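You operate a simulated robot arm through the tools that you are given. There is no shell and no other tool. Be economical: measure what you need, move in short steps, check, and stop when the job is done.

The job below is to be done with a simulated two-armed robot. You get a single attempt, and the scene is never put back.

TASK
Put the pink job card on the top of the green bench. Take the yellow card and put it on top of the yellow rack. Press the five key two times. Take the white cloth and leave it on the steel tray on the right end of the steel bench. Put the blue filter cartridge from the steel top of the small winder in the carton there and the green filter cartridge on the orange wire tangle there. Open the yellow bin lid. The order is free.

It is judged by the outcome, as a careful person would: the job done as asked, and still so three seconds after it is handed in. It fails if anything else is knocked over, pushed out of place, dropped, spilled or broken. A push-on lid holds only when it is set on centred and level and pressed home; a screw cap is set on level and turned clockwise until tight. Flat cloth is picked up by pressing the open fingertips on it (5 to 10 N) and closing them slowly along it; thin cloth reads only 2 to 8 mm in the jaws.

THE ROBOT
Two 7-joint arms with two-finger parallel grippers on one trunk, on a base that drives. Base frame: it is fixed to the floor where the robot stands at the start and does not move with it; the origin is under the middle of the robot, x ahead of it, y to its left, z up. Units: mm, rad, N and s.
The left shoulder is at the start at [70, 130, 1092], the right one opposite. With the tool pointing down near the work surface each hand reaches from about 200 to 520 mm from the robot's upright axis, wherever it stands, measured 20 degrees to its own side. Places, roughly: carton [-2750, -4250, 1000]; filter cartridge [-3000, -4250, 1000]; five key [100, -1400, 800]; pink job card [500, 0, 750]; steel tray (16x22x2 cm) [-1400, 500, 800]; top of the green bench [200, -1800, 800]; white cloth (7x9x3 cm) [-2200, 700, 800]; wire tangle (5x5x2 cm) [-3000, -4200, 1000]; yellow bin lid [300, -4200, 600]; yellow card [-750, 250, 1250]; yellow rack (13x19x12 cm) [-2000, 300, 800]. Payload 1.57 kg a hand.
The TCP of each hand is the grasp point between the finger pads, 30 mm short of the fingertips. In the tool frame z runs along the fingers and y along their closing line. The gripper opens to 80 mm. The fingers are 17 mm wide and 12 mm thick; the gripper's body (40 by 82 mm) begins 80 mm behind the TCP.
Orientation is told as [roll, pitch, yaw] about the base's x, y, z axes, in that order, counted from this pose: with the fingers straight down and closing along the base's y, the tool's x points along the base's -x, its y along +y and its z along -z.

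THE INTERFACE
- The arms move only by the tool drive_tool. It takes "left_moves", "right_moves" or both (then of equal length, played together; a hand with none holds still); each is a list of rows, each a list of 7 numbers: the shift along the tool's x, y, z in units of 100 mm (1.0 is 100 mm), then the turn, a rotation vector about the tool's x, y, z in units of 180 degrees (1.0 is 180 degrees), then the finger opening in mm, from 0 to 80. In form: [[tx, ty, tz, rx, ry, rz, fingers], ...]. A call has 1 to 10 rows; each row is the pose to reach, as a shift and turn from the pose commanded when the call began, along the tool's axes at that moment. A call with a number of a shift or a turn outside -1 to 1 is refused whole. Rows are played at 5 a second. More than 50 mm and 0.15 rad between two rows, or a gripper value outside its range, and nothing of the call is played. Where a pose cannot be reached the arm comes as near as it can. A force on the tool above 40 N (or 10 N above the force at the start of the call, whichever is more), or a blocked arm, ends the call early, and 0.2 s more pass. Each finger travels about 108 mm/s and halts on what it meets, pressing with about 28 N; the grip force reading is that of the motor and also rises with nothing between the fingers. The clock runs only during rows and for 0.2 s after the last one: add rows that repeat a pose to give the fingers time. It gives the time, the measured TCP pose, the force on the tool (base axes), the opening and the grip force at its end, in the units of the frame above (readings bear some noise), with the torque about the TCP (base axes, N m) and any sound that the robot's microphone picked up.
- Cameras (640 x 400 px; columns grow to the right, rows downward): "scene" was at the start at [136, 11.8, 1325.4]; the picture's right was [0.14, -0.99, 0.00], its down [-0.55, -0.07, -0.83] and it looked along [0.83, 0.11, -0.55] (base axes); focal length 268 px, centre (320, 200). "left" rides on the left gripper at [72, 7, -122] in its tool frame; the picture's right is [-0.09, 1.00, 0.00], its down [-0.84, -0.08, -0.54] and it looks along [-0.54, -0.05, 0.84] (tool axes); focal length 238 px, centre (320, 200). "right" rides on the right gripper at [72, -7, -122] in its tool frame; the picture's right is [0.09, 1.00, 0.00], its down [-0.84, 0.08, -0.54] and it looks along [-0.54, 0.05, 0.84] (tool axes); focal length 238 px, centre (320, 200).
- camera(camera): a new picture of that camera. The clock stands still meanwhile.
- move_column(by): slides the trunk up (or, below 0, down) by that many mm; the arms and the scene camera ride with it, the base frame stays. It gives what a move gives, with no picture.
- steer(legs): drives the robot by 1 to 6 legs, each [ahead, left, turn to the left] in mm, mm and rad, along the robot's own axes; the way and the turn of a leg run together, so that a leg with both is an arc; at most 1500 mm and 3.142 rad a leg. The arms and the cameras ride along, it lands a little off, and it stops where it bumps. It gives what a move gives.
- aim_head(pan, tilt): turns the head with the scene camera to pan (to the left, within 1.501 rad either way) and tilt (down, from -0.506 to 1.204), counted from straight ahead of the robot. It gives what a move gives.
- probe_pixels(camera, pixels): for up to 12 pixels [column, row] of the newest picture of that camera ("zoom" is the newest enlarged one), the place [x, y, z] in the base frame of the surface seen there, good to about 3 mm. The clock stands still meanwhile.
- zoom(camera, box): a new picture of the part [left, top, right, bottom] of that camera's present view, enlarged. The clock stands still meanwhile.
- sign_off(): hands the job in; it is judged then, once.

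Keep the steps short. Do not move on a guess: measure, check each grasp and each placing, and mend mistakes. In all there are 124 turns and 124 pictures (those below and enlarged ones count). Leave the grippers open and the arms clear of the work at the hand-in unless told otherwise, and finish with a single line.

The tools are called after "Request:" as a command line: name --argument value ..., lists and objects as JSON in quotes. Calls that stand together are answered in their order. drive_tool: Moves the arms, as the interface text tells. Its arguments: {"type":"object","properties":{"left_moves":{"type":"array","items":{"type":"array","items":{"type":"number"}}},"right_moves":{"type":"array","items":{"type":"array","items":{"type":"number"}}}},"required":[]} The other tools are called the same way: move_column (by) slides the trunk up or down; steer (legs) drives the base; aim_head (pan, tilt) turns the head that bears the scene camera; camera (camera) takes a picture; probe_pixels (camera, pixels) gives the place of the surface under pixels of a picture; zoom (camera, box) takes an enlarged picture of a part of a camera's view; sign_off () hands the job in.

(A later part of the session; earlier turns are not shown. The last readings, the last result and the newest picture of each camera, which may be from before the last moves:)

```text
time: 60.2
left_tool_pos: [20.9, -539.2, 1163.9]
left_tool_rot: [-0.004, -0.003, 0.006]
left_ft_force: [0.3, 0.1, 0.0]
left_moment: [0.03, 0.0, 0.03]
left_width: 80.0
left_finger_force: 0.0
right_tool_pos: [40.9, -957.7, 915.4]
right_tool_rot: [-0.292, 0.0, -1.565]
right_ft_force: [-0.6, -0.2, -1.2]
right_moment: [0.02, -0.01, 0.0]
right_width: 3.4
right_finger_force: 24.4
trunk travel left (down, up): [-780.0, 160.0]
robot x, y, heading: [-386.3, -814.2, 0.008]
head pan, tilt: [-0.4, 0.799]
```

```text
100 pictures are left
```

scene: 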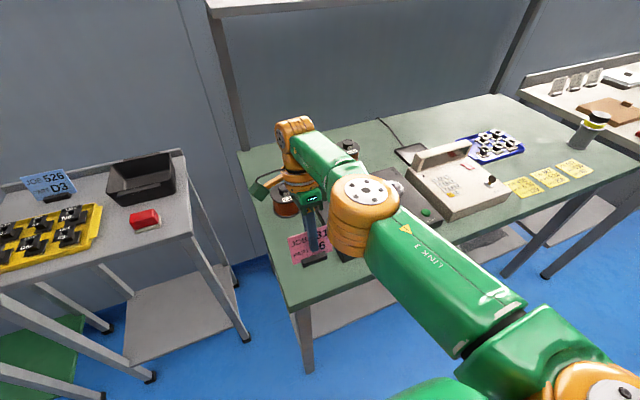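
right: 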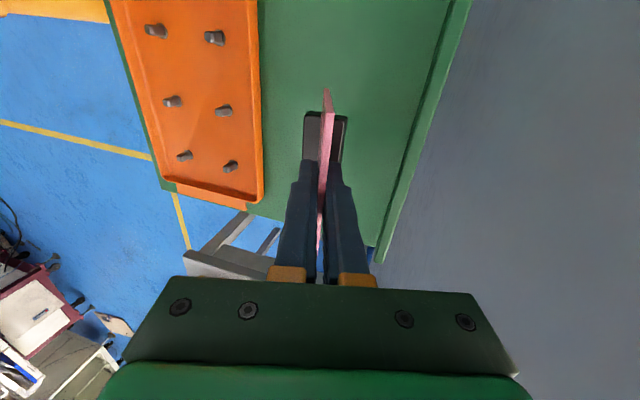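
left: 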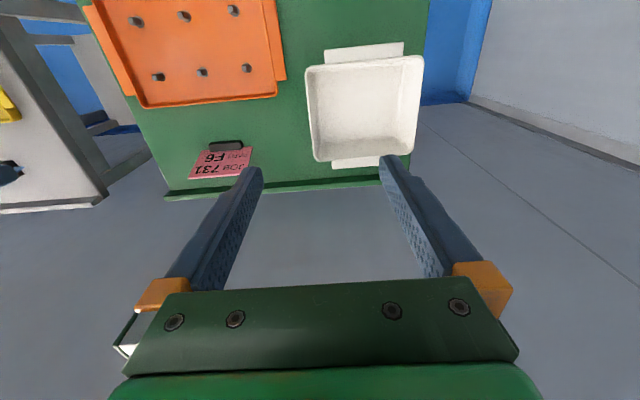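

I lower the trunk another 48 mm and check the foot.

Request:
move_column --by -46

Request:
zoom --camera "scene" --box '[240, 140, 400, 300]'

Request:
camera --camera "right"

```text
time: 61.1
left_tool_pos: [18.8, -538.9, 1118.4]
left_tool_rot: [-0.001, -0.004, 0.004]
left_ft_force: [-0.5, 0.5, -0.6]
left_moment: [-0.01, 0.04, -0.02]
left_width: 79.9
left_finger_force: 0.0
right_tool_pos: [40.6, -957.3, 872.2]
right_tool_rot: [-0.293, 0.0, -1.563]
right_ft_force: [1.5, -1.0, 0.0]
right_moment: [-0.01, 0.01, 0.02]
right_width: 3.5
right_finger_force: 24.4
trunk travel left (down, up): [-734.0, 206.0]
robot x, y, heading: [-388.9, -815.0, 0.003]
head pan, tilt: [-0.4, 0.799]
```

```text
2.50 times, centred on (320, 220) of scene
```

zoom: 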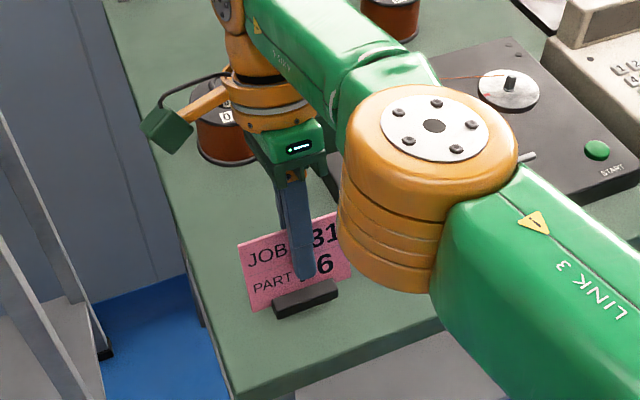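

```text
98 pictures are left
```

right: 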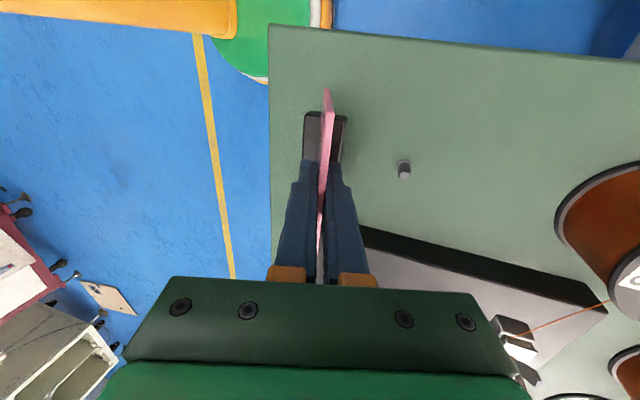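

The foot is clear of everything. I lower about 12 mm in small steps, watching the force.

Request:
drive_tool --right_moves '[[0, 0.017, 0.057, 0, 0, 0, 0], [0, 0.028, 0.092, 0, 0, 0, 0], [0, 0.034, 0.115, 0, 0, 0, 0], [0, 0.034, 0.115, 0, 0, 0, 0]]'

```text
time: 62.1
left_tool_pos: [18.1, -539.1, 1117.9]
left_tool_rot: [-0.003, -0.004, 0.005]
left_ft_force: [0.5, 0.1, 0.2]
left_moment: [-0.01, 0.02, 0.0]
left_width: 80.2
left_finger_force: 0.1
right_tool_pos: [40.3, -959.4, 858.0]
right_tool_rot: [-0.293, 0.001, -1.562]
right_ft_force: [0.0, -0.9, -0.8]
right_moment: [-0.05, 0.0, -0.02]
right_width: 3.8
right_finger_force: 24.6
trunk travel left (down, up): [-734.0, 206.0]
robot x, y, heading: [-390.8, -822.8, 0.01]
head pan, tilt: [-0.4, 0.799]
```

No contact yet. Further, in 1.5 mm steps.

Request:
drive_tool --right_moves '[[0, 0.005, 0.015, 0, 0, 0, 0], [0, 0.009, 0.03, 0, 0, 0, 0]]'

Request:
zoom --camera "scene" --box '[270, 200, 350, 280]'

```text
time: 62.7
left_tool_pos: [18.6, -538.9, 1118.6]
left_tool_rot: [-0.002, -0.005, 0.005]
left_ft_force: [0.1, 0.0, -1.1]
left_moment: [-0.02, 0.03, 0.0]
left_width: 80.0
left_finger_force: 0.1
right_tool_pos: [38.7, -957.0, 857.2]
right_tool_rot: [-0.287, -0.001, -1.564]
right_ft_force: [5.7, -1.0, 18.3]
right_moment: [0.02, -0.4, -0.04]
right_width: 3.6
right_finger_force: 24.7
trunk travel left (down, up): [-734.0, 206.0]
robot x, y, heading: [-389.9, -825.0, 0.007]
head pan, tilt: [-0.4, 0.799]
```

```text
5.00 times, centred on (310, 240) of scene
```

zoom: 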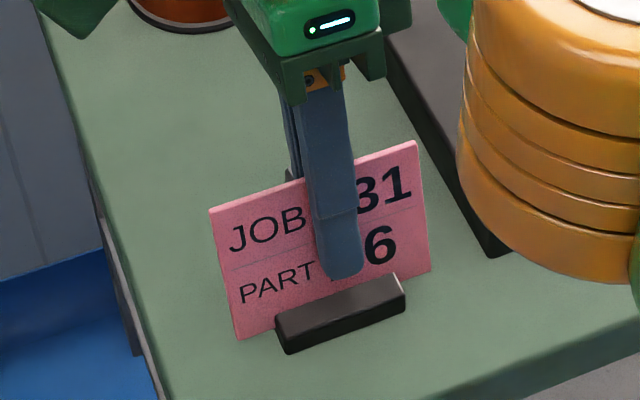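

Contact at 18 N. I open gently to 40 mm and retreat along the fingers.

Request:
drive_tool --right_moves '[[0, 0, -0.01, 0, 0, 0, 6], [0, 0, -0.01, 0, 0, 0, 14], [0, 0, -0.01, 0, 0, 0, 26], [0, 0, -0.01, 0, 0, 0, 40], [0, 0, -0.2, 0, 0, 0, 40], [0, 0, -0.45, 0, 0, 0, 40], [0, 0, -0.7, 0, 0, 0, 40], [0, 0, -0.9, 0, 0, 0, 40]]'

Request:
zoom --camera "scene" --box '[240, 140, 400, 300]'

```text
time: 64.5
left_tool_pos: [19.6, -539.7, 1117.1]
left_tool_rot: [0.001, -0.002, 0.005]
left_ft_force: [1.5, 0.6, 0.2]
left_moment: [0.0, -0.03, -0.02]
left_width: 80.2
left_finger_force: 0.1
right_tool_pos: [40.7, -960.4, 925.4]
right_tool_rot: [-0.291, 0.002, -1.563]
right_ft_force: [-0.4, -0.7, 0.2]
right_moment: [-0.02, 0.0, -0.02]
right_width: 40.2
right_finger_force: 0.0
right hand out of reach, approached as far as the arm can: row 5, 6, 7, 8
trunk travel left (down, up): [-734.0, 206.0]
robot x, y, heading: [-391.3, -820.4, 0.003]
head pan, tilt: [-0.4, 0.799]
```

```text
2.50 times, centred on (320, 220) of scene
```

zoom: 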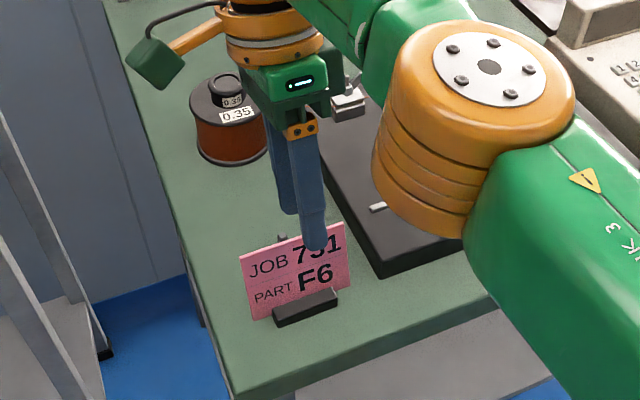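

The card stands on the bench. I lift the trunk, back away and drive to face the keypad.

Request:
move_column --by 120

Request:
steer --legs '[[-80, 0, 0], [0, -420, 0]]'

Request:
aim_head --pan -0.2 --tilt 0.95

Request:
camera --camera "scene"

```text
time: 66.0
left_tool_pos: [19.6, -539.0, 1239.3]
left_tool_rot: [-0.002, -0.004, 0.005]
left_ft_force: [0.3, -0.3, 0.3]
left_moment: [0.02, 0.01, 0.02]
left_width: 80.1
left_finger_force: 0.1
right_tool_pos: [40.9, -960.4, 1044.9]
right_tool_rot: [-0.289, 0.0, -1.564]
right_ft_force: [0.0, -0.5, 0.6]
right_moment: [-0.02, 0.04, 0.0]
right_width: 39.8
right_finger_force: 0.0
trunk travel left (down, up): [-854.0, 86.0]
robot x, y, heading: [-388.1, -819.2, 0.003]
head pan, tilt: [-0.4, 0.799]
```

```text
time: 69.3
left_tool_pos: [-57.6, -956.1, 1236.4]
left_tool_rot: [-0.003, -0.003, 0.009]
left_ft_force: [0.0, -0.6, 0.1]
left_moment: [-0.03, 0.0, 0.03]
left_width: 80.2
left_finger_force: 0.1
right_tool_pos: [-35.5, -1379.3, 1045.4]
right_tool_rot: [-0.29, 0.0, -1.565]
right_ft_force: [-0.5, 0.5, -0.3]
right_moment: [-0.02, -0.01, 0.0]
right_width: 40.3
right_finger_force: 0.0
trunk travel left (down, up): [-854.0, 86.0]
robot x, y, heading: [-469.9, -1236.1, 0.005]
head pan, tilt: [-0.4, 0.799]
```

```text
time: 70.0
left_tool_pos: [-59.5, -957.6, 1238.6]
left_tool_rot: [-0.003, -0.004, 0.005]
left_ft_force: [0.2, -0.4, 1.0]
left_moment: [-0.03, 0.0, 0.02]
left_width: 79.9
left_finger_force: 0.1
right_tool_pos: [-35.7, -1380.7, 1044.8]
right_tool_rot: [-0.288, 0.0, -1.564]
right_ft_force: [0.4, 0.6, 0.3]
right_moment: [0.0, 0.0, 0.01]
right_width: 39.9
right_finger_force: 0.0
trunk travel left (down, up): [-854.0, 86.0]
robot x, y, heading: [-466.3, -1241.0, 0.002]
head pan, tilt: [-0.201, 0.949]
```

```text
95 pictures are left
```

scene: 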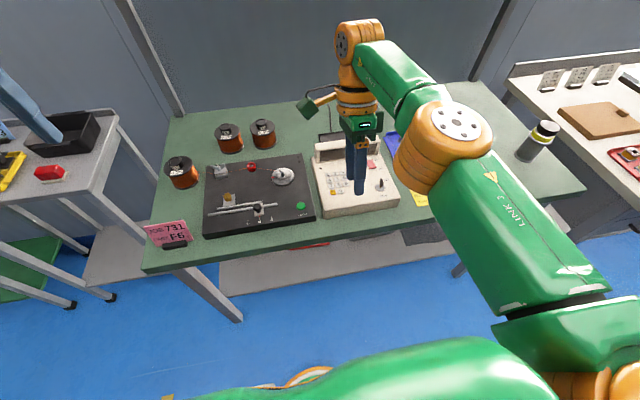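

Request:
zoom --camera "scene" --box '[305, 135, 405, 220]'

Request:
camera --camera "right"

```text
4.71 times, centred on (355, 178) of scene
```

zoom: 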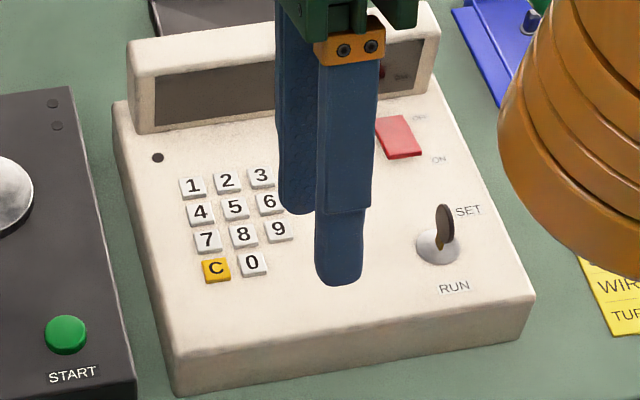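

```text
93 pictures are left
```

right: 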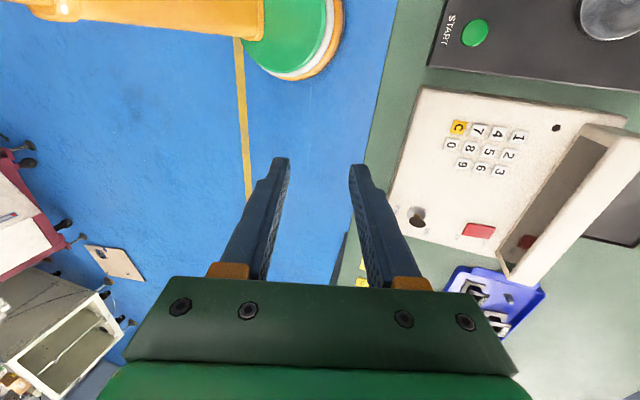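

I probe the keys in the zoom: 5 at (235,207), its neighbours and the panel.

Request:
probe_pixels --camera "zoom" --pixels '[[235, 207], [200, 211], [268, 202], [227, 181], [242, 235], [218, 222], [253, 220], [252, 262], [193, 186], [160, 250], [320, 290]]'

Request:
probe_pixels --camera "right" --pixels '[[490, 151], [497, 133], [481, 167], [471, 148], [509, 155]]'

```text
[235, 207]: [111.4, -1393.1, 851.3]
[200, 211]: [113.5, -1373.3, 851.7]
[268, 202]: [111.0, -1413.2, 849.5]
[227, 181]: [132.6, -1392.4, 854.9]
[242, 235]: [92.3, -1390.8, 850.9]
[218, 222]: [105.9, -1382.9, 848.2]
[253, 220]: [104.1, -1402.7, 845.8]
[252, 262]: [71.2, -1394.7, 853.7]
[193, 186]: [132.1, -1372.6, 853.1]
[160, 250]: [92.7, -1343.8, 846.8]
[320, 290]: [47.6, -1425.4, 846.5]
```

```text
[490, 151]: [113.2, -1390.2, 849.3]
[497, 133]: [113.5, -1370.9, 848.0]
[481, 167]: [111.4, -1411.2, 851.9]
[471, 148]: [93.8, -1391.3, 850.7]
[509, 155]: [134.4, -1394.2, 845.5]
```

The keys top out at z≈851 with a 20 mm pitch; key 5 is at (112, −1392). I drive ahead 170, closing the fingers.

Request:
steer --legs '[[170, -8, 0]]'

Request:
move_column --by -90

Request:
drive_tool --right_moves '[[0, 0, 0, 0, 0, 0, 20], [0, 0, 0, 0, 0, 0, 0], [0, 0, 0, 0, 0, 0, 0]]'

Request:
camera --camera "right"

```text
time: 71.5
left_tool_pos: [109.9, -968.2, 1239.6]
left_tool_rot: [-0.001, -0.009, 0.005]
left_ft_force: [-0.4, 0.8, 0.6]
left_moment: [-0.02, -0.02, 0.01]
left_width: 80.1
left_finger_force: 0.1
right_tool_pos: [131.5, -1389.2, 1045.3]
right_tool_rot: [-0.286, 0.001, -1.567]
right_ft_force: [-0.2, -0.9, 0.4]
right_moment: [-0.01, -0.05, 0.02]
right_width: 40.1
right_finger_force: 0.1
trunk travel left (down, up): [-854.0, 86.0]
robot x, y, heading: [-294.9, -1249.2, 0.001]
head pan, tilt: [-0.201, 0.949]
```

```text
time: 72.7
left_tool_pos: [114.5, -966.8, 1148.6]
left_tool_rot: [-0.002, -0.003, 0.006]
left_ft_force: [0.8, 0.0, 0.5]
left_moment: [-0.03, -0.01, 0.01]
left_width: 80.2
left_finger_force: 0.1
right_tool_pos: [134.9, -1388.6, 955.1]
right_tool_rot: [-0.291, 0.001, -1.566]
right_ft_force: [-0.6, 0.8, -0.6]
right_moment: [0.02, -0.02, 0.0]
right_width: 40.2
right_finger_force: 0.1
trunk travel left (down, up): [-764.0, 176.0]
robot x, y, heading: [-293.6, -1244.8, -0.001]
head pan, tilt: [-0.201, 0.949]
```

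```text
time: 73.5
left_tool_pos: [113.0, -965.6, 1148.0]
left_tool_rot: [-0.002, -0.005, 0.007]
left_ft_force: [0.0, 0.7, -0.2]
left_moment: [0.02, 0.01, 0.01]
left_width: 80.3
left_finger_force: 0.0
right_tool_pos: [134.7, -1389.0, 955.2]
right_tool_rot: [-0.29, -0.002, -1.565]
right_ft_force: [0.8, -0.2, -0.7]
right_moment: [-0.03, 0.02, 0.03]
right_width: 0.0
right_finger_force: 21.7
trunk travel left (down, up): [-764.0, 176.0]
robot x, y, heading: [-293.4, -1242.4, 0.001]
head pan, tilt: [-0.201, 0.949]
```

```text
92 pictures are left
```

right: 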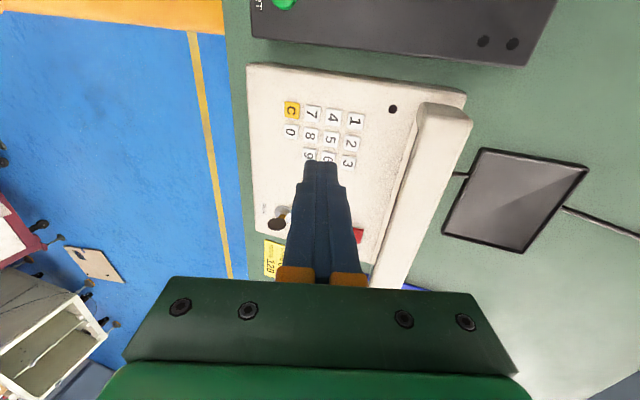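

Closed fingers. I hover the tip about 9 mm above key 5.

Request:
drive_tool --right_moves '[[-0.01, -0.02, 0.25, 0, 0, 0, 0], [-0.02, -0.04, 0.5, 0, 0, 0, 0], [-0.03, -0.05, 0.66, 0, 0, 0, 0], [-0.03, -0.05, 0.66, 0, 0, 0, 0]]'

Request:
camera --camera "right"

Request:
zoom --camera "scene" --box '[240, 150, 400, 250]'

```text
time: 74.5
left_tool_pos: [113.5, -966.6, 1149.8]
left_tool_rot: [0.0, -0.004, 0.006]
left_ft_force: [-0.9, 0.5, 0.1]
left_moment: [-0.03, -0.01, -0.01]
left_width: 80.1
left_finger_force: 0.0
right_tool_pos: [110.7, -1391.6, 892.0]
right_tool_rot: [-0.289, 0.0, -1.565]
right_ft_force: [0.2, -0.8, -0.2]
right_moment: [0.02, 0.04, 0.01]
right_width: 0.1
right_finger_force: 21.6
trunk travel left (down, up): [-764.0, 176.0]
robot x, y, heading: [-296.6, -1249.2, 0.003]
head pan, tilt: [-0.201, 0.949]
```

```text
91 pictures are left
```

right: 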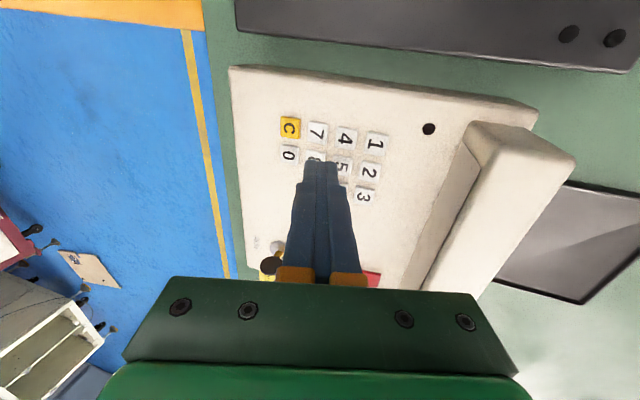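

```text
4.00 times, centred on (320, 200) of scene
```

zoom: 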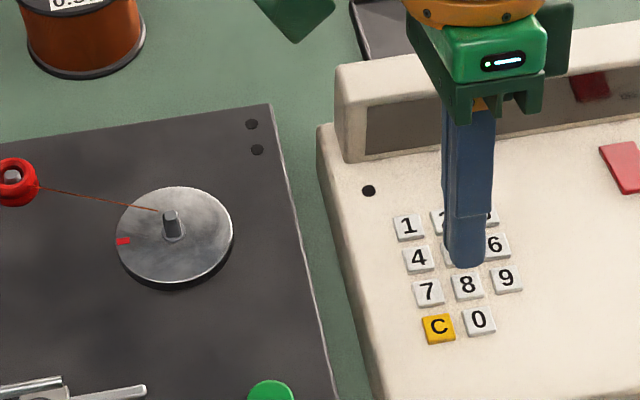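

Request:
probe_pixels --camera "right" --pixels '[[333, 166], [306, 166], [320, 166], [347, 163], [374, 173], [343, 140], [316, 133], [290, 155], [364, 195]]'

```text
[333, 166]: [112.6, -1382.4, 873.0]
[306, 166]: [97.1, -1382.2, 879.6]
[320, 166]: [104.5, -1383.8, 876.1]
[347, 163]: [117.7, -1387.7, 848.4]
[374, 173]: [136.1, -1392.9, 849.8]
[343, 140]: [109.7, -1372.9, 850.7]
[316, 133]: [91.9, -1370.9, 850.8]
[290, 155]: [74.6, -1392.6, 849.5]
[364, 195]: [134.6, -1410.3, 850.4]
```

The far edge of the tip is at x≈110, right over the key. I shift +3 mm and press down slowly.

Request:
drive_tool --right_moves '[[0, 0.046, 0.048, 0, 0, 0, 0], [0, 0.055, 0.077, 0, 0, 0, 0], [0, 0.06, 0.096, 0, 0, 0, 0], [0, 0.063, 0.106, 0, 0, 0, 0]]'

Request:
camera --camera "right"

```text
time: 75.5
left_tool_pos: [113.4, -966.2, 1148.0]
left_tool_rot: [-0.001, -0.002, 0.006]
left_ft_force: [0.1, -0.4, 0.7]
left_moment: [0.01, 0.0, 0.03]
left_width: 80.3
left_finger_force: 0.1
right_tool_pos: [114.5, -1391.2, 881.1]
right_tool_rot: [-0.29, 0.002, -1.565]
right_ft_force: [-0.9, -0.3, 0.0]
right_moment: [-0.01, 0.0, 0.01]
right_width: 0.1
right_finger_force: 20.7
trunk travel left (down, up): [-764.0, 176.0]
robot x, y, heading: [-297.1, -1244.4, 0.002]
head pan, tilt: [-0.201, 0.949]
```

```text
89 pictures are left
```

right: 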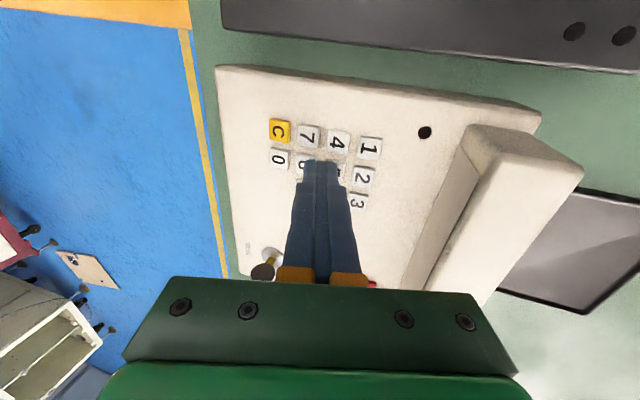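

No force yet. I go 2 mm further in fine steps.

Request:
drive_tool --right_moves '[[0, 0.003, 0.01, 0, 0, 0, 0], [0, 0.006, 0.02, 0, 0, 0, 0]]'

```text
time: 76.1
left_tool_pos: [112.8, -965.4, 1148.7]
left_tool_rot: [-0.002, -0.002, 0.007]
left_ft_force: [-0.7, -0.5, -0.5]
left_moment: [0.0, -0.02, 0.01]
left_width: 80.0
left_finger_force: 0.0
right_tool_pos: [112.1, -1390.6, 879.8]
right_tool_rot: [-0.29, 0.003, -1.567]
right_ft_force: [-0.1, 0.0, 3.0]
right_moment: [-0.01, -0.02, 0.0]
right_width: 0.1
right_finger_force: 21.3
trunk travel left (down, up): [-764.0, 176.0]
robot x, y, heading: [-293.6, -1243.4, -0.006]
head pan, tilt: [-0.201, 0.949]
heard: click
```

A click was heard, so that is one press. I lift 5 mm, then press once more to the same depth.

Request:
drive_tool --right_moves '[[0, -0.009, -0.03, 0, 0, 0, 0], [0, -0.017, -0.057, 0, 0, 0, 0], [0, -0.017, -0.057, 0, 0, 0, 0]]'

Request:
zoom --camera "scene" --box '[300, 140, 400, 220]'

```text
time: 76.9
left_tool_pos: [114.1, -966.5, 1148.2]
left_tool_rot: [-0.002, -0.005, 0.006]
left_ft_force: [-0.2, 0.6, 0.8]
left_moment: [0.0, 0.0, 0.03]
left_width: 80.3
left_finger_force: 0.1
right_tool_pos: [114.1, -1391.8, 885.9]
right_tool_rot: [-0.29, 0.0, -1.565]
right_ft_force: [-0.2, 0.4, 0.1]
right_moment: [-0.01, -0.02, -0.03]
right_width: 0.2
right_finger_force: 21.2
trunk travel left (down, up): [-764.0, 176.0]
robot x, y, heading: [-296.3, -1247.0, -0.005]
head pan, tilt: [-0.201, 0.949]
```

```text
5.00 times, centred on (350, 180) of scene
```

zoom: 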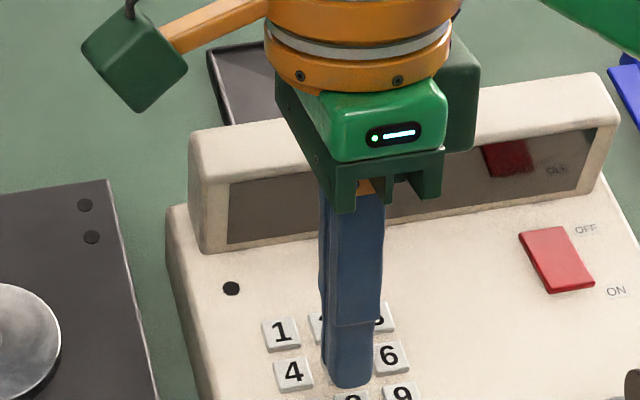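

Request:
drive_tool --right_moves '[[0, 0.008, 0.027, 0, 0, 0, 0], [0, 0.014, 0.047, 0, 0, 0, 0], [0, 0.017, 0.058, 0, 0, 0, 0]]'

```text
time: 77.7
left_tool_pos: [113.1, -967.4, 1148.1]
left_tool_rot: [-0.002, -0.005, 0.005]
left_ft_force: [0.4, 0.5, -0.5]
left_moment: [0.03, 0.03, 0.01]
left_width: 79.9
left_finger_force: 0.1
right_tool_pos: [113.7, -1390.4, 879.9]
right_tool_rot: [-0.29, 0.001, -1.566]
right_ft_force: [1.4, -0.4, 3.2]
right_moment: [-0.02, -0.03, -0.01]
right_width: 0.0
right_finger_force: 21.6
trunk travel left (down, up): [-764.0, 176.0]
robot x, y, heading: [-294.8, -1241.1, 0.003]
head pan, tilt: [-0.201, 0.949]
heard: click
```

Second click. I lift away and look at the panel.

Request:
drive_tool --right_moves '[[0, -0.03, -0.1, 0, 0, 0, 0], [0, -0.1, -0.35, 0, 0, 0, 20], [0, -0.2, -0.6, 0, 0, 0, 40]]'

Request:
move_column --by 100

Request:
steer --legs '[[-250, 0, 0]]'

Request:
drive_tool --right_moves '[[0, -0.2, 0, -0.03, 0, 0, 60], [0, -0.5, 0, -0.06, 0, 0, 80], [0, -0.8, 0, -0.092, 0, 0, 80]]'

Request:
aim_head --pan -1.2 --tilt 0.3

Request:
camera --camera "scene"

```text
time: 78.5
left_tool_pos: [112.7, -966.5, 1149.1]
left_tool_rot: [-0.001, -0.005, 0.005]
left_ft_force: [-0.7, 0.7, 0.8]
left_moment: [-0.04, 0.0, 0.03]
left_width: 80.0
left_finger_force: 0.1
right_tool_pos: [111.1, -1391.3, 942.4]
right_tool_rot: [-0.29, 0.001, -1.567]
right_ft_force: [-0.4, -0.6, 0.5]
right_moment: [0.0, -0.02, 0.04]
right_width: 40.1
right_finger_force: 0.2
trunk travel left (down, up): [-764.0, 176.0]
robot x, y, heading: [-296.8, -1248.5, 0.001]
head pan, tilt: [-0.201, 0.949]
```

```text
time: 79.8
left_tool_pos: [113.7, -966.5, 1247.9]
left_tool_rot: [-0.002, -0.004, 0.004]
left_ft_force: [1.3, -0.4, -0.5]
left_moment: [0.0, 0.0, 0.0]
left_width: 80.1
left_finger_force: 0.0
right_tool_pos: [112.6, -1391.4, 1041.6]
right_tool_rot: [-0.289, 0.002, -1.566]
right_ft_force: [-0.6, -0.2, 0.4]
right_moment: [-0.02, 0.0, 0.01]
right_width: 39.9
right_finger_force: 0.1
trunk travel left (down, up): [-864.0, 76.0]
robot x, y, heading: [-293.6, -1245.2, 0.001]
head pan, tilt: [-0.201, 0.949]
```

```text
time: 81.7
left_tool_pos: [-131.9, -967.7, 1246.9]
left_tool_rot: [-0.002, 0.001, 0.006]
left_ft_force: [0.2, 0.7, -0.2]
left_moment: [-0.02, 0.04, 0.01]
left_width: 80.2
left_finger_force: 0.0
right_tool_pos: [-134.9, -1392.8, 1040.7]
right_tool_rot: [-0.294, -0.001, -1.566]
right_ft_force: [0.7, -0.1, -0.1]
right_moment: [0.0, 0.0, 0.01]
right_width: 39.9
right_finger_force: 0.1
trunk travel left (down, up): [-864.0, 76.0]
robot x, y, heading: [-545.6, -1246.9, 0.002]
head pan, tilt: [-0.201, 0.949]
```

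```text
time: 82.5
left_tool_pos: [-137.5, -967.5, 1249.3]
left_tool_rot: [0.0, -0.006, 0.006]
left_ft_force: [0.1, -0.7, 0.1]
left_moment: [-0.02, -0.02, 0.0]
left_width: 80.2
left_finger_force: 0.1
right_tool_pos: [-215.3, -1393.4, 1066.1]
right_tool_rot: [0.003, 0.003, -1.569]
right_ft_force: [0.2, 0.1, -0.6]
right_moment: [-0.04, -0.03, 0.01]
right_width: 79.9
right_finger_force: 0.1
trunk travel left (down, up): [-864.0, 76.0]
robot x, y, heading: [-545.2, -1243.5, 0.004]
head pan, tilt: [-0.201, 0.949]
```

```text
time: 83.7
left_tool_pos: [-136.9, -967.7, 1246.2]
left_tool_rot: [-0.002, -0.004, 0.006]
left_ft_force: [-0.4, 0.1, -0.6]
left_moment: [-0.01, 0.0, 0.01]
left_width: 79.9
left_finger_force: 0.0
right_tool_pos: [-215.2, -1392.6, 1064.0]
right_tool_rot: [-0.001, -0.001, -1.565]
right_ft_force: [0.6, 0.1, 0.0]
right_moment: [-0.03, 0.01, 0.01]
right_width: 80.1
right_finger_force: 0.0
trunk travel left (down, up): [-864.0, 76.0]
robot x, y, heading: [-547.6, -1244.8, 0.008]
head pan, tilt: [-1.201, 0.3]
```

```text
87 pictures are left
```

scene: 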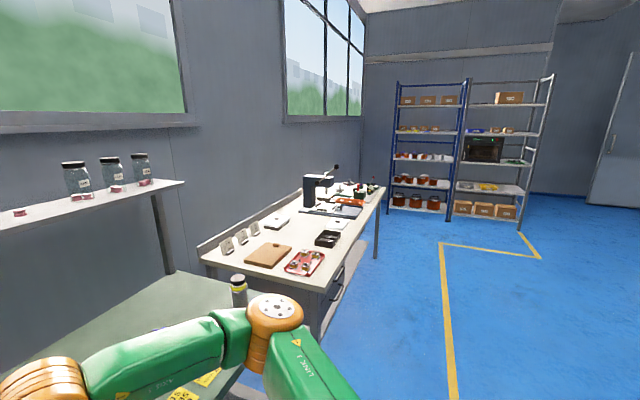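

I turn to face −y and drive along the free aisle toward the bin and winder.

Request:
steer --legs '[[0, 0, -1.571], [1400, 0, 0], [500, 0, 0]]'

Request:
aim_head --pan 0.5 --tilt 0.4

Request:
camera --camera "scene"

Request:
aim_head --pan -1.0 --tilt 0.3

Request:
camera --camera "scene"

```text
time: 97.1
left_tool_pos: [-292.6, -3555.7, 1247.2]
left_tool_rot: [-0.002, -0.006, -1.58]
left_ft_force: [0.1, 0.5, -0.6]
left_moment: [-0.01, -0.01, -0.04]
left_width: 79.9
left_finger_force: 0.1
right_tool_pos: [-717.0, -3472.5, 1066.1]
right_tool_rot: [0.002, 0.003, 3.134]
right_ft_force: [-1.2, -0.1, 0.3]
right_moment: [0.01, 0.02, 0.02]
right_width: 80.2
right_finger_force: 0.0
trunk travel left (down, up): [-864.0, 76.0]
robot x, y, heading: [-568.4, -3144.7, -1.576]
head pan, tilt: [-1.201, 0.3]
```

```text
time: 98.8
left_tool_pos: [-292.7, -3556.6, 1248.8]
left_tool_rot: [-0.002, -0.004, -1.578]
left_ft_force: [-0.3, -0.1, 0.8]
left_moment: [-0.02, 0.0, -0.01]
left_width: 80.0
left_finger_force: 0.1
right_tool_pos: [-717.6, -3472.9, 1064.9]
right_tool_rot: [-0.003, 0.002, 3.135]
right_ft_force: [-0.4, 0.4, -0.4]
right_moment: [0.0, 0.0, 0.01]
right_width: 80.4
right_finger_force: 0.1
trunk travel left (down, up): [-864.0, 76.0]
robot x, y, heading: [-566.8, -3147.2, -1.584]
head pan, tilt: [0.499, 0.4]
```

```text
86 pictures are left
```

scene: 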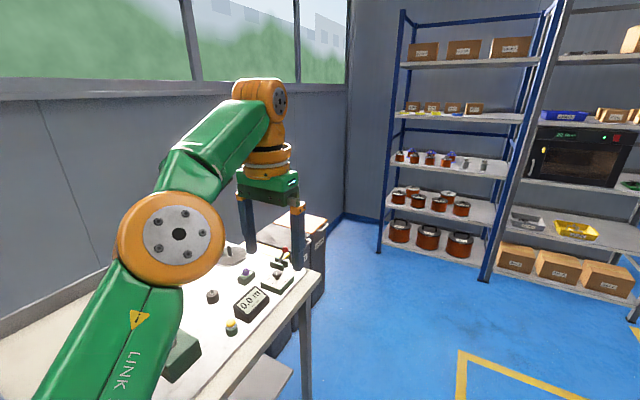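

```text
time: 100.4
left_tool_pos: [-291.8, -3557.1, 1248.1]
left_tool_rot: [-0.001, -0.003, -1.579]
left_ft_force: [0.0, 0.0, -0.1]
left_moment: [0.0, 0.06, 0.02]
left_width: 80.1
left_finger_force: 0.0
right_tool_pos: [-716.7, -3473.5, 1065.1]
right_tool_rot: [-0.002, 0.002, 3.135]
right_ft_force: [0.3, 0.6, -0.7]
right_moment: [0.01, 0.02, 0.0]
right_width: 80.2
right_finger_force: 0.0
trunk travel left (down, up): [-864.0, 76.0]
robot x, y, heading: [-564.6, -3143.6, -1.579]
head pan, tilt: [-1.0, 0.3]
```

```text
85 pictures are left
```

scene: 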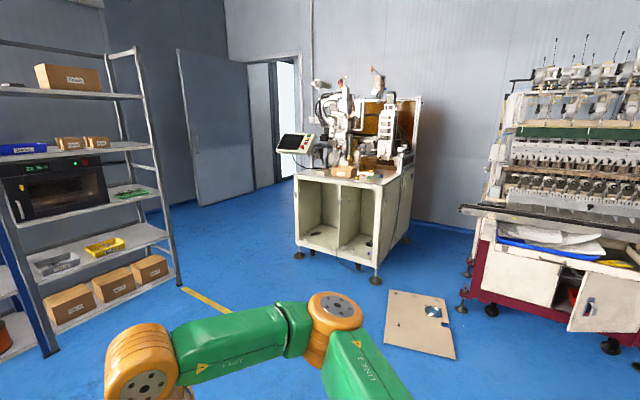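

Request:
probe_pixels --camera "scene" --pixels '[[180, 284], [55, 352], [375, 280], [300, 255], [345, 170], [380, 172], [408, 160], [310, 172], [333, 200], [385, 320], [450, 355], [480, 290]]'

Request:
steer --legs '[[700, 0, 0]]'

Request:
aim_head --pan 1.3 --tilt 0.6

Request:
camera --camera "scene"

```text
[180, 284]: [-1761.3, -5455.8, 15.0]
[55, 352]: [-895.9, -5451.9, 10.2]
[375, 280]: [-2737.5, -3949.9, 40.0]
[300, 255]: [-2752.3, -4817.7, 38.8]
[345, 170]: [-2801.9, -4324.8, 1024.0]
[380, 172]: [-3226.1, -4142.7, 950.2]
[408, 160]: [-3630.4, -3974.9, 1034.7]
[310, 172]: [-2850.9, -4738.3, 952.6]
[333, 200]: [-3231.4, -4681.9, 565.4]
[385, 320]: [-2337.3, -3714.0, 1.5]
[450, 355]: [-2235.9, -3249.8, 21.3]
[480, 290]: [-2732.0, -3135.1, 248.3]
```

```text
time: 104.2
left_tool_pos: [-306.2, -4250.6, 1248.3]
left_tool_rot: [-0.001, -0.005, -1.587]
left_ft_force: [-0.6, 0.1, -0.3]
left_moment: [-0.01, 0.02, -0.01]
left_width: 80.1
left_finger_force: 0.1
right_tool_pos: [-730.8, -4163.7, 1066.1]
right_tool_rot: [0.0, 0.002, 3.125]
right_ft_force: [0.3, 0.6, 0.4]
right_moment: [0.01, 0.0, 0.01]
right_width: 80.1
right_finger_force: 0.0
trunk travel left (down, up): [-864.0, 76.0]
robot x, y, heading: [-579.4, -3835.8, -1.59]
head pan, tilt: [-1.0, 0.3]
```

```text
time: 106.4
left_tool_pos: [-307.5, -4253.1, 1248.3]
left_tool_rot: [-0.002, -0.004, -1.589]
left_ft_force: [0.3, -1.3, -0.1]
left_moment: [-0.03, 0.02, 0.01]
left_width: 79.8
left_finger_force: 0.1
right_tool_pos: [-730.3, -4165.2, 1065.5]
right_tool_rot: [-0.004, 0.003, 3.126]
right_ft_force: [-0.3, -0.2, -0.2]
right_moment: [0.0, -0.03, -0.02]
right_width: 80.0
right_finger_force: 0.0
trunk travel left (down, up): [-864.0, 76.0]
robot x, y, heading: [-579.6, -3837.0, -1.588]
head pan, tilt: [1.3, 0.6]
```

```text
84 pictures are left
```

scene: 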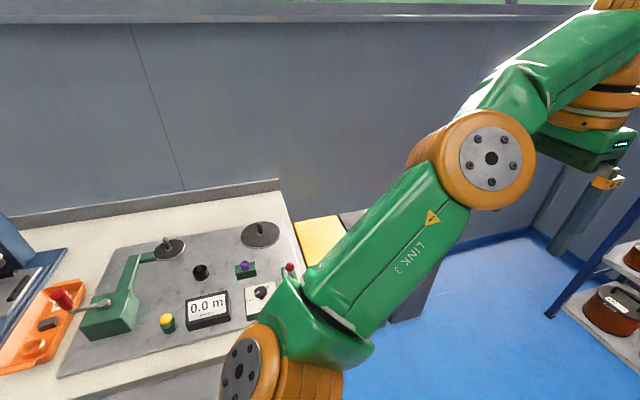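

The yellow bin is beyond the bench end (px 320,235). I go on to y≈−4190 and turn to face it.

Request:
steer --legs '[[330, 0, 0], [0, 0, 1.588]]'

Request:
aim_head --pan 0.0 --tilt 0.7

Request:
camera --camera "scene"

```text
time: 112.4
left_tool_pos: [-171.6, -3889.3, 1247.7]
left_tool_rot: [0.002, -0.003, -0.003]
left_ft_force: [-0.1, 0.3, 1.0]
left_moment: [-0.04, 0.0, 0.02]
left_width: 80.0
left_finger_force: 0.1
right_tool_pos: [-253.6, -4314.6, 1065.5]
right_tool_rot: [-0.002, 0.002, -1.576]
right_ft_force: [1.2, -0.7, -1.1]
right_moment: [-0.05, 0.0, -0.01]
right_width: 80.0
right_finger_force: 0.1
trunk travel left (down, up): [-864.0, 76.0]
robot x, y, heading: [-583.4, -4160.8, -0.006]
head pan, tilt: [1.3, 0.6]
```

```text
time: 113.8
left_tool_pos: [-172.4, -3889.2, 1249.0]
left_tool_rot: [-0.001, -0.003, -0.004]
left_ft_force: [-0.5, -0.5, 0.1]
left_moment: [0.03, -0.02, -0.02]
left_width: 80.0
left_finger_force: 0.1
right_tool_pos: [-253.1, -4313.7, 1066.1]
right_tool_rot: [-0.003, 0.001, -1.573]
right_ft_force: [0.4, 0.5, -0.8]
right_moment: [0.03, -0.02, 0.01]
right_width: 80.1
right_finger_force: 0.0
trunk travel left (down, up): [-864.0, 76.0]
robot x, y, heading: [-585.1, -4164.7, -0.009]
head pan, tilt: [0.0, 0.7]
```

```text
83 pictures are left
```

scene: 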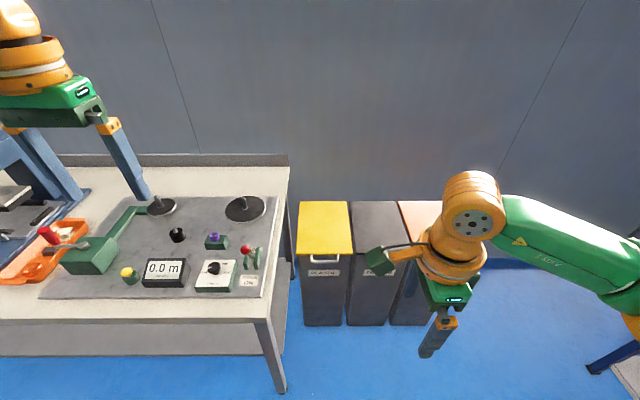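

Request:
zoom --camera "scene" --box '[280, 185, 420, 335]'

Request:
probe_pixels --camera "scene" --pixels '[[300, 203], [347, 203], [300, 250], [350, 250], [324, 255], [324, 263], [308, 258], [325, 270], [325, 320], [288, 160], [262, 320], [325, 225]]'

```text
2.67 times, centred on (350, 260) of scene
```

zoom: 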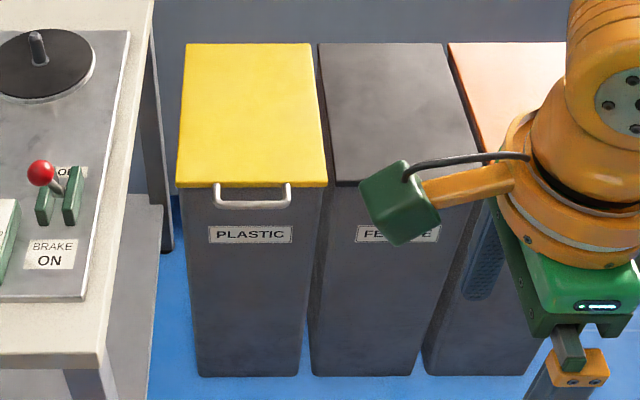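

```text
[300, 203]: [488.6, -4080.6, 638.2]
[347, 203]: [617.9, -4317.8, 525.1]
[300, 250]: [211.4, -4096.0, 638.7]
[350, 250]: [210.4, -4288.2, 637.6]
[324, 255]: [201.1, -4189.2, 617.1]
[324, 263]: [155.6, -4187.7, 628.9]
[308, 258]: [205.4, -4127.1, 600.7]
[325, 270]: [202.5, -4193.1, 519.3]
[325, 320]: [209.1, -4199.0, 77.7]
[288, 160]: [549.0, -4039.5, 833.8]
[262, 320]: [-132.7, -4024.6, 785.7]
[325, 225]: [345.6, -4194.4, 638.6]
```

The yellow lid's top is at z≈638, hinged at the back (x≈490), with a white handle bar at about x 156, z 629, y −4188. The left hand suits best, closing along x around the bar. I shift right away from the bench and yaw the left hand +90°.

Request:
steer --legs '[[0, -118, 0.008]]'

Request:
drive_tool --left_moves '[[0.06, -0.1, 0, 0, 0, -0.047, 80], [0.12, -0.2, 0, 0, 0, -0.094, 80], [0.18, -0.3, 0, 0, 0, -0.141, 80], [0.24, -0.4, 0, 0, 0, -0.188, 80], [0.3, -0.5, 0, 0, 0, -0.235, 80], [0.36, -0.6, 0, 0, 0, -0.282, 80], [0.42, -0.7, 0, 0, 0, -0.329, 80], [0.48, -0.8, 0, 0, 0, -0.376, 80], [0.54, -0.9, 0, 0, 0, -0.423, 80], [0.6, -1.0, 0, 0, 0, -0.47, 80]]'

```text
time: 115.1
left_tool_pos: [-175.2, -3999.2, 1246.9]
left_tool_rot: [-0.007, -0.003, 0.004]
left_ft_force: [0.0, 0.0, -1.1]
left_moment: [-0.05, -0.04, -0.02]
left_width: 79.9
left_finger_force: 0.0
right_tool_pos: [-252.9, -4426.7, 1067.0]
right_tool_rot: [-0.001, -0.003, -1.565]
right_ft_force: [0.0, -0.3, -0.4]
right_moment: [-0.03, 0.02, 0.02]
right_width: 79.9
right_finger_force: 0.1
trunk travel left (down, up): [-864.0, 76.0]
robot x, y, heading: [-587.2, -4282.3, 0.002]
head pan, tilt: [0.0, 0.7]
```

```text
time: 117.3
left_tool_pos: [-236.7, -4105.5, 1247.3]
left_tool_rot: [-0.003, 0.001, 1.485]
left_ft_force: [-0.4, -0.6, -0.2]
left_moment: [0.02, 0.01, 0.02]
left_width: 79.8
left_finger_force: 0.1
right_tool_pos: [-252.5, -4428.5, 1064.4]
right_tool_rot: [-0.002, 0.001, -1.567]
right_ft_force: [0.7, -0.7, 0.2]
right_moment: [0.0, -0.01, 0.0]
right_width: 80.2
right_finger_force: 0.1
trunk travel left (down, up): [-864.0, 76.0]
robot x, y, heading: [-582.2, -4279.0, 0.001]
head pan, tilt: [0.0, 0.7]
```

I tilt the left hand 45° forward, finish the yaw and centre it.

Request:
drive_tool --left_moves '[[0.13, -0.07, 0, 0.042, -0.002, -0.005, 80], [0.27, -0.14, 0, 0.084, -0.004, -0.009, 80], [0.4, -0.2, 0, 0.125, -0.006, -0.013, 80], [0.54, -0.27, 0, 0.167, -0.008, -0.018, 60], [0.68, -0.33, 0, 0.209, -0.01, -0.022, 50], [0.8, -0.4, 0, 0.25, -0.011, -0.027, 50]]'

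Request:
steer --legs '[[200, 0, 0]]'

Request:
move_column --by -200

Request:
aim_head --pan 0.2 --tilt 0.9

Request:
camera --camera "scene"

Request:
camera --camera "left"

```text
time: 118.7
left_tool_pos: [-202.8, -4187.7, 1248.6]
left_tool_rot: [-0.791, 0.001, 1.572]
left_ft_force: [-0.3, 0.7, 0.7]
left_moment: [-0.03, -0.01, 0.03]
left_width: 49.9
left_finger_force: 0.0
right_tool_pos: [-252.6, -4429.2, 1064.7]
right_tool_rot: [-0.002, 0.002, -1.565]
right_ft_force: [-0.4, 0.4, -0.2]
right_moment: [-0.01, 0.0, 0.02]
right_width: 79.5
right_finger_force: 0.0
trunk travel left (down, up): [-864.0, 76.0]
robot x, y, heading: [-579.5, -4280.7, 0.003]
head pan, tilt: [0.0, 0.7]
```

```text
time: 120.3
left_tool_pos: [-8.1, -4185.5, 1248.8]
left_tool_rot: [-0.791, 0.002, 1.573]
left_ft_force: [-1.0, 0.0, 0.3]
left_moment: [-0.01, -0.03, -0.02]
left_width: 50.1
left_finger_force: 0.0
right_tool_pos: [-57.5, -4428.3, 1065.8]
right_tool_rot: [0.003, 0.002, -1.563]
right_ft_force: [-0.1, 0.0, -0.7]
right_moment: [0.0, -0.01, 0.0]
right_width: 80.0
right_finger_force: 0.1
trunk travel left (down, up): [-864.0, 76.0]
robot x, y, heading: [-384.7, -4282.1, 0.002]
head pan, tilt: [0.0, 0.7]
```

```text
time: 122.4
left_tool_pos: [-4.1, -4185.4, 1048.1]
left_tool_rot: [-0.789, 0.001, 1.573]
left_ft_force: [-0.2, 0.4, -0.3]
left_moment: [0.02, -0.03, 0.02]
left_width: 50.0
left_finger_force: 0.0
right_tool_pos: [-54.3, -4427.6, 865.5]
right_tool_rot: [-0.001, 0.002, -1.564]
right_ft_force: [-0.4, 0.4, -0.2]
right_moment: [0.0, -0.03, -0.01]
right_width: 80.2
right_finger_force: 0.1
trunk travel left (down, up): [-664.0, 276.0]
robot x, y, heading: [-383.0, -4286.2, 0.005]
head pan, tilt: [0.0, 0.7]
```

```text
time: 123.2
left_tool_pos: [-3.5, -4186.0, 1048.0]
left_tool_rot: [-0.789, 0.0, 1.573]
left_ft_force: [0.4, -0.1, 0.2]
left_moment: [-0.01, -0.02, 0.0]
left_width: 50.1
left_finger_force: 0.0
right_tool_pos: [-54.5, -4428.6, 865.3]
right_tool_rot: [-0.001, 0.001, -1.565]
right_ft_force: [-0.5, 0.4, 0.2]
right_moment: [0.01, -0.01, 0.0]
right_width: 79.9
right_finger_force: 0.0
trunk travel left (down, up): [-664.0, 276.0]
robot x, y, heading: [-385.2, -4283.6, 0.004]
head pan, tilt: [0.201, 0.901]
```

```text
81 pictures are left
```

scene: 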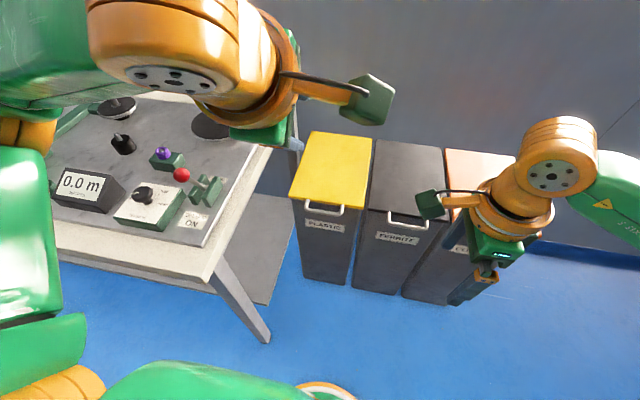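

```text
80 pictures are left
```

left: 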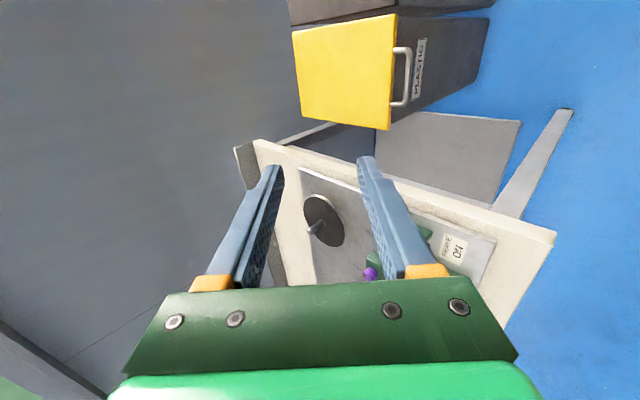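

I probe the handle bar more precisely and the low points of the left arm relative to the bench.

Request:
probe_pixels --camera "scene" --pixels '[[322, 214], [312, 212], [334, 214], [305, 207], [342, 210], [30, 220], [20, 140], [10, 290], [40, 340], [60, 380], [240, 250], [215, 275]]'

Request:
zoom --camera "scene" --box '[280, 120, 380, 240]'

Request:
probe_pixels --camera "left" --pixels '[[409, 75], [407, 90], [408, 60], [400, 103], [392, 120], [394, 50]]'

```text
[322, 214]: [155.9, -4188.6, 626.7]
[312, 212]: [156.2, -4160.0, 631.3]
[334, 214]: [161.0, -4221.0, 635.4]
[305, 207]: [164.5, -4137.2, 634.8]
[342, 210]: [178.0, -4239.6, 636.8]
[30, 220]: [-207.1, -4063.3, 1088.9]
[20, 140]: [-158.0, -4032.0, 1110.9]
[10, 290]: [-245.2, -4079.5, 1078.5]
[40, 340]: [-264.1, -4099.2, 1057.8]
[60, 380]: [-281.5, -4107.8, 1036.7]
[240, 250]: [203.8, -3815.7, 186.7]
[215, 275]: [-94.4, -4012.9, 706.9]
```

```text
3.33 times, centred on (330, 180) of scene
```

zoom: 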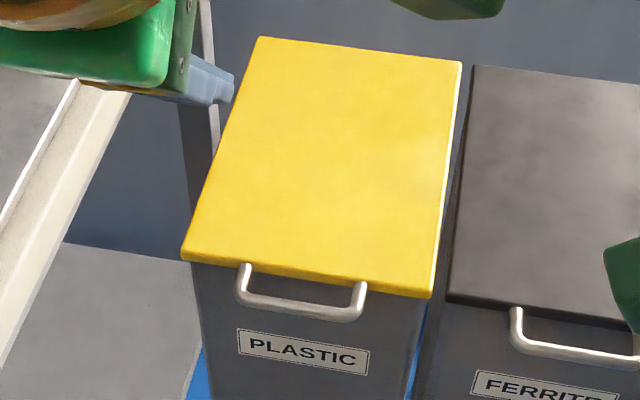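

```text
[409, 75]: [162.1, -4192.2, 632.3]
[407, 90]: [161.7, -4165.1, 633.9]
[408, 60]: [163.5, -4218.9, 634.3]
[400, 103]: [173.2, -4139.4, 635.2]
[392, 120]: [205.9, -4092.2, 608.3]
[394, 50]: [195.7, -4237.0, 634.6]
```

The bar centre is about (161, −4190, 629). I raise the right hand, drive ahead, lower the trunk a bit, then bring the left hand toward pre-grasp.

Request:
drive_tool --right_moves '[[0, 0, -0.33, 0, 0, 0, 80], [0, 0, -0.66, 0, 0, 0, 80], [0, 0, -1.0, 0, 0, 0, 80]]'

Request:
steer --legs '[[190, 0, 0]]'

Request:
move_column --by -80

Request:
drive_tool --left_moves '[[0, 0.25, 0.12, 0, 0, 0, 50], [0, 0.5, 0.25, 0, 0, 0, 50], [0, 0.75, 0.37, 0, 0, 0, 50], [0, 1.0, 0.5, 0, 0, 0, 50]]'

```text
time: 124.0
left_tool_pos: [-4.5, -4185.3, 1047.2]
left_tool_rot: [-0.791, 0.003, 1.573]
left_ft_force: [-1.2, 0.2, 0.5]
left_moment: [-0.02, 0.01, -0.02]
left_width: 49.7
left_finger_force: 0.1
right_tool_pos: [-53.3, -4427.9, 965.2]
right_tool_rot: [-0.002, 0.0, -1.565]
right_ft_force: [-1.1, 0.2, -0.3]
right_moment: [0.02, -0.02, -0.02]
right_width: 80.2
right_finger_force: 0.0
trunk travel left (down, up): [-664.0, 276.0]
robot x, y, heading: [-385.3, -4284.9, 0.006]
head pan, tilt: [0.201, 0.901]
```

```text
time: 125.5
left_tool_pos: [184.9, -4184.5, 1047.4]
left_tool_rot: [-0.791, 0.002, 1.575]
left_ft_force: [0.0, -0.3, 0.6]
left_moment: [0.0, 0.01, 0.02]
left_width: 50.0
left_finger_force: 0.0
right_tool_pos: [135.1, -4426.7, 965.8]
right_tool_rot: [0.0, 0.003, -1.563]
right_ft_force: [0.2, -0.5, -0.1]
right_moment: [0.01, -0.01, -0.03]
right_width: 80.4
right_finger_force: 0.1
trunk travel left (down, up): [-664.0, 276.0]
robot x, y, heading: [-195.0, -4279.6, 0.007]
head pan, tilt: [0.201, 0.901]
```

```text
time: 126.7
left_tool_pos: [186.6, -4183.6, 968.1]
left_tool_rot: [-0.789, 0.001, 1.574]
left_ft_force: [0.9, 0.6, 0.1]
left_moment: [-0.01, 0.01, -0.02]
left_width: 50.2
left_finger_force: 0.0
right_tool_pos: [136.7, -4426.3, 884.7]
right_tool_rot: [-0.002, 0.001, -1.561]
right_ft_force: [1.1, -0.7, -0.5]
right_moment: [0.01, 0.02, 0.02]
right_width: 79.9
right_finger_force: 0.0
trunk travel left (down, up): [-584.0, 356.0]
robot x, y, heading: [-193.5, -4280.5, 0.008]
head pan, tilt: [0.201, 0.901]
```

```text
time: 127.7
left_tool_pos: [183.5, -4170.0, 857.5]
left_tool_rot: [-0.788, -0.003, 1.568]
left_ft_force: [-0.6, 0.1, 0.0]
left_moment: [0.01, 0.03, 0.02]
left_width: 49.8
left_finger_force: 0.0
left hand out of reach, approached as far as the arm can: row 1, 2, 3, 4
right_tool_pos: [137.7, -4433.5, 884.3]
right_tool_rot: [-0.004, 0.009, -1.564]
right_ft_force: [0.1, -0.9, -0.6]
right_moment: [0.01, -0.03, 0.0]
right_width: 79.9
right_finger_force: 0.1
trunk travel left (down, up): [-584.0, 356.0]
robot x, y, heading: [-199.6, -4283.5, 0.005]
head pan, tilt: [0.201, 0.901]
```

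At this tilt the hand can't come in closer. I reduce the tilt to 20° and come down to pre-grasp.

Request:
drive_tool --left_moves '[[0.04, 0.15, 0.08, -0.03, 0, 0, 50], [0.08, 0.3, 0.16, -0.06, 0, 0, 50], [0.12, 0.45, 0.24, -0.09, 0, 0, 50], [0.16, 0.6, 0.33, -0.12, 0, 0, 50], [0.2, 0.74, 0.41, -0.14, 0, 0, 50]]'

Request:
camera --camera "left"

```text
time: 128.9
left_tool_pos: [163.9, -4177.9, 782.6]
left_tool_rot: [-0.362, 0.004, 1.577]
left_ft_force: [1.1, -0.4, -0.5]
left_moment: [-0.04, 0.0, 0.0]
left_width: 50.1
left_finger_force: 0.0
right_tool_pos: [137.4, -4423.1, 890.6]
right_tool_rot: [-0.002, 0.0, -1.564]
right_ft_force: [-0.9, -0.3, -0.2]
right_moment: [-0.02, -0.02, -0.01]
right_width: 80.1
right_finger_force: 0.0
trunk travel left (down, up): [-584.0, 356.0]
robot x, y, heading: [-195.2, -4277.6, 0.01]
head pan, tilt: [0.201, 0.901]
```

```text
78 pictures are left
```

left: 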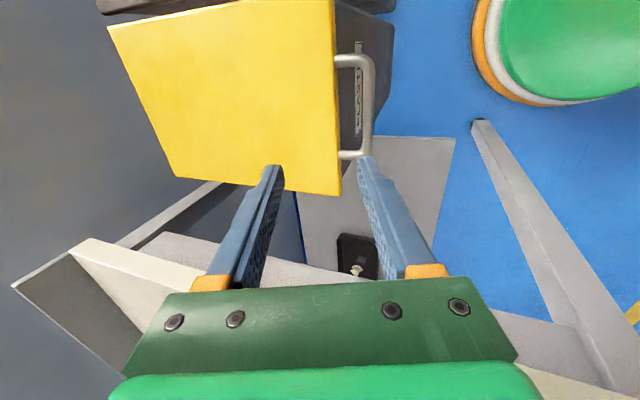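

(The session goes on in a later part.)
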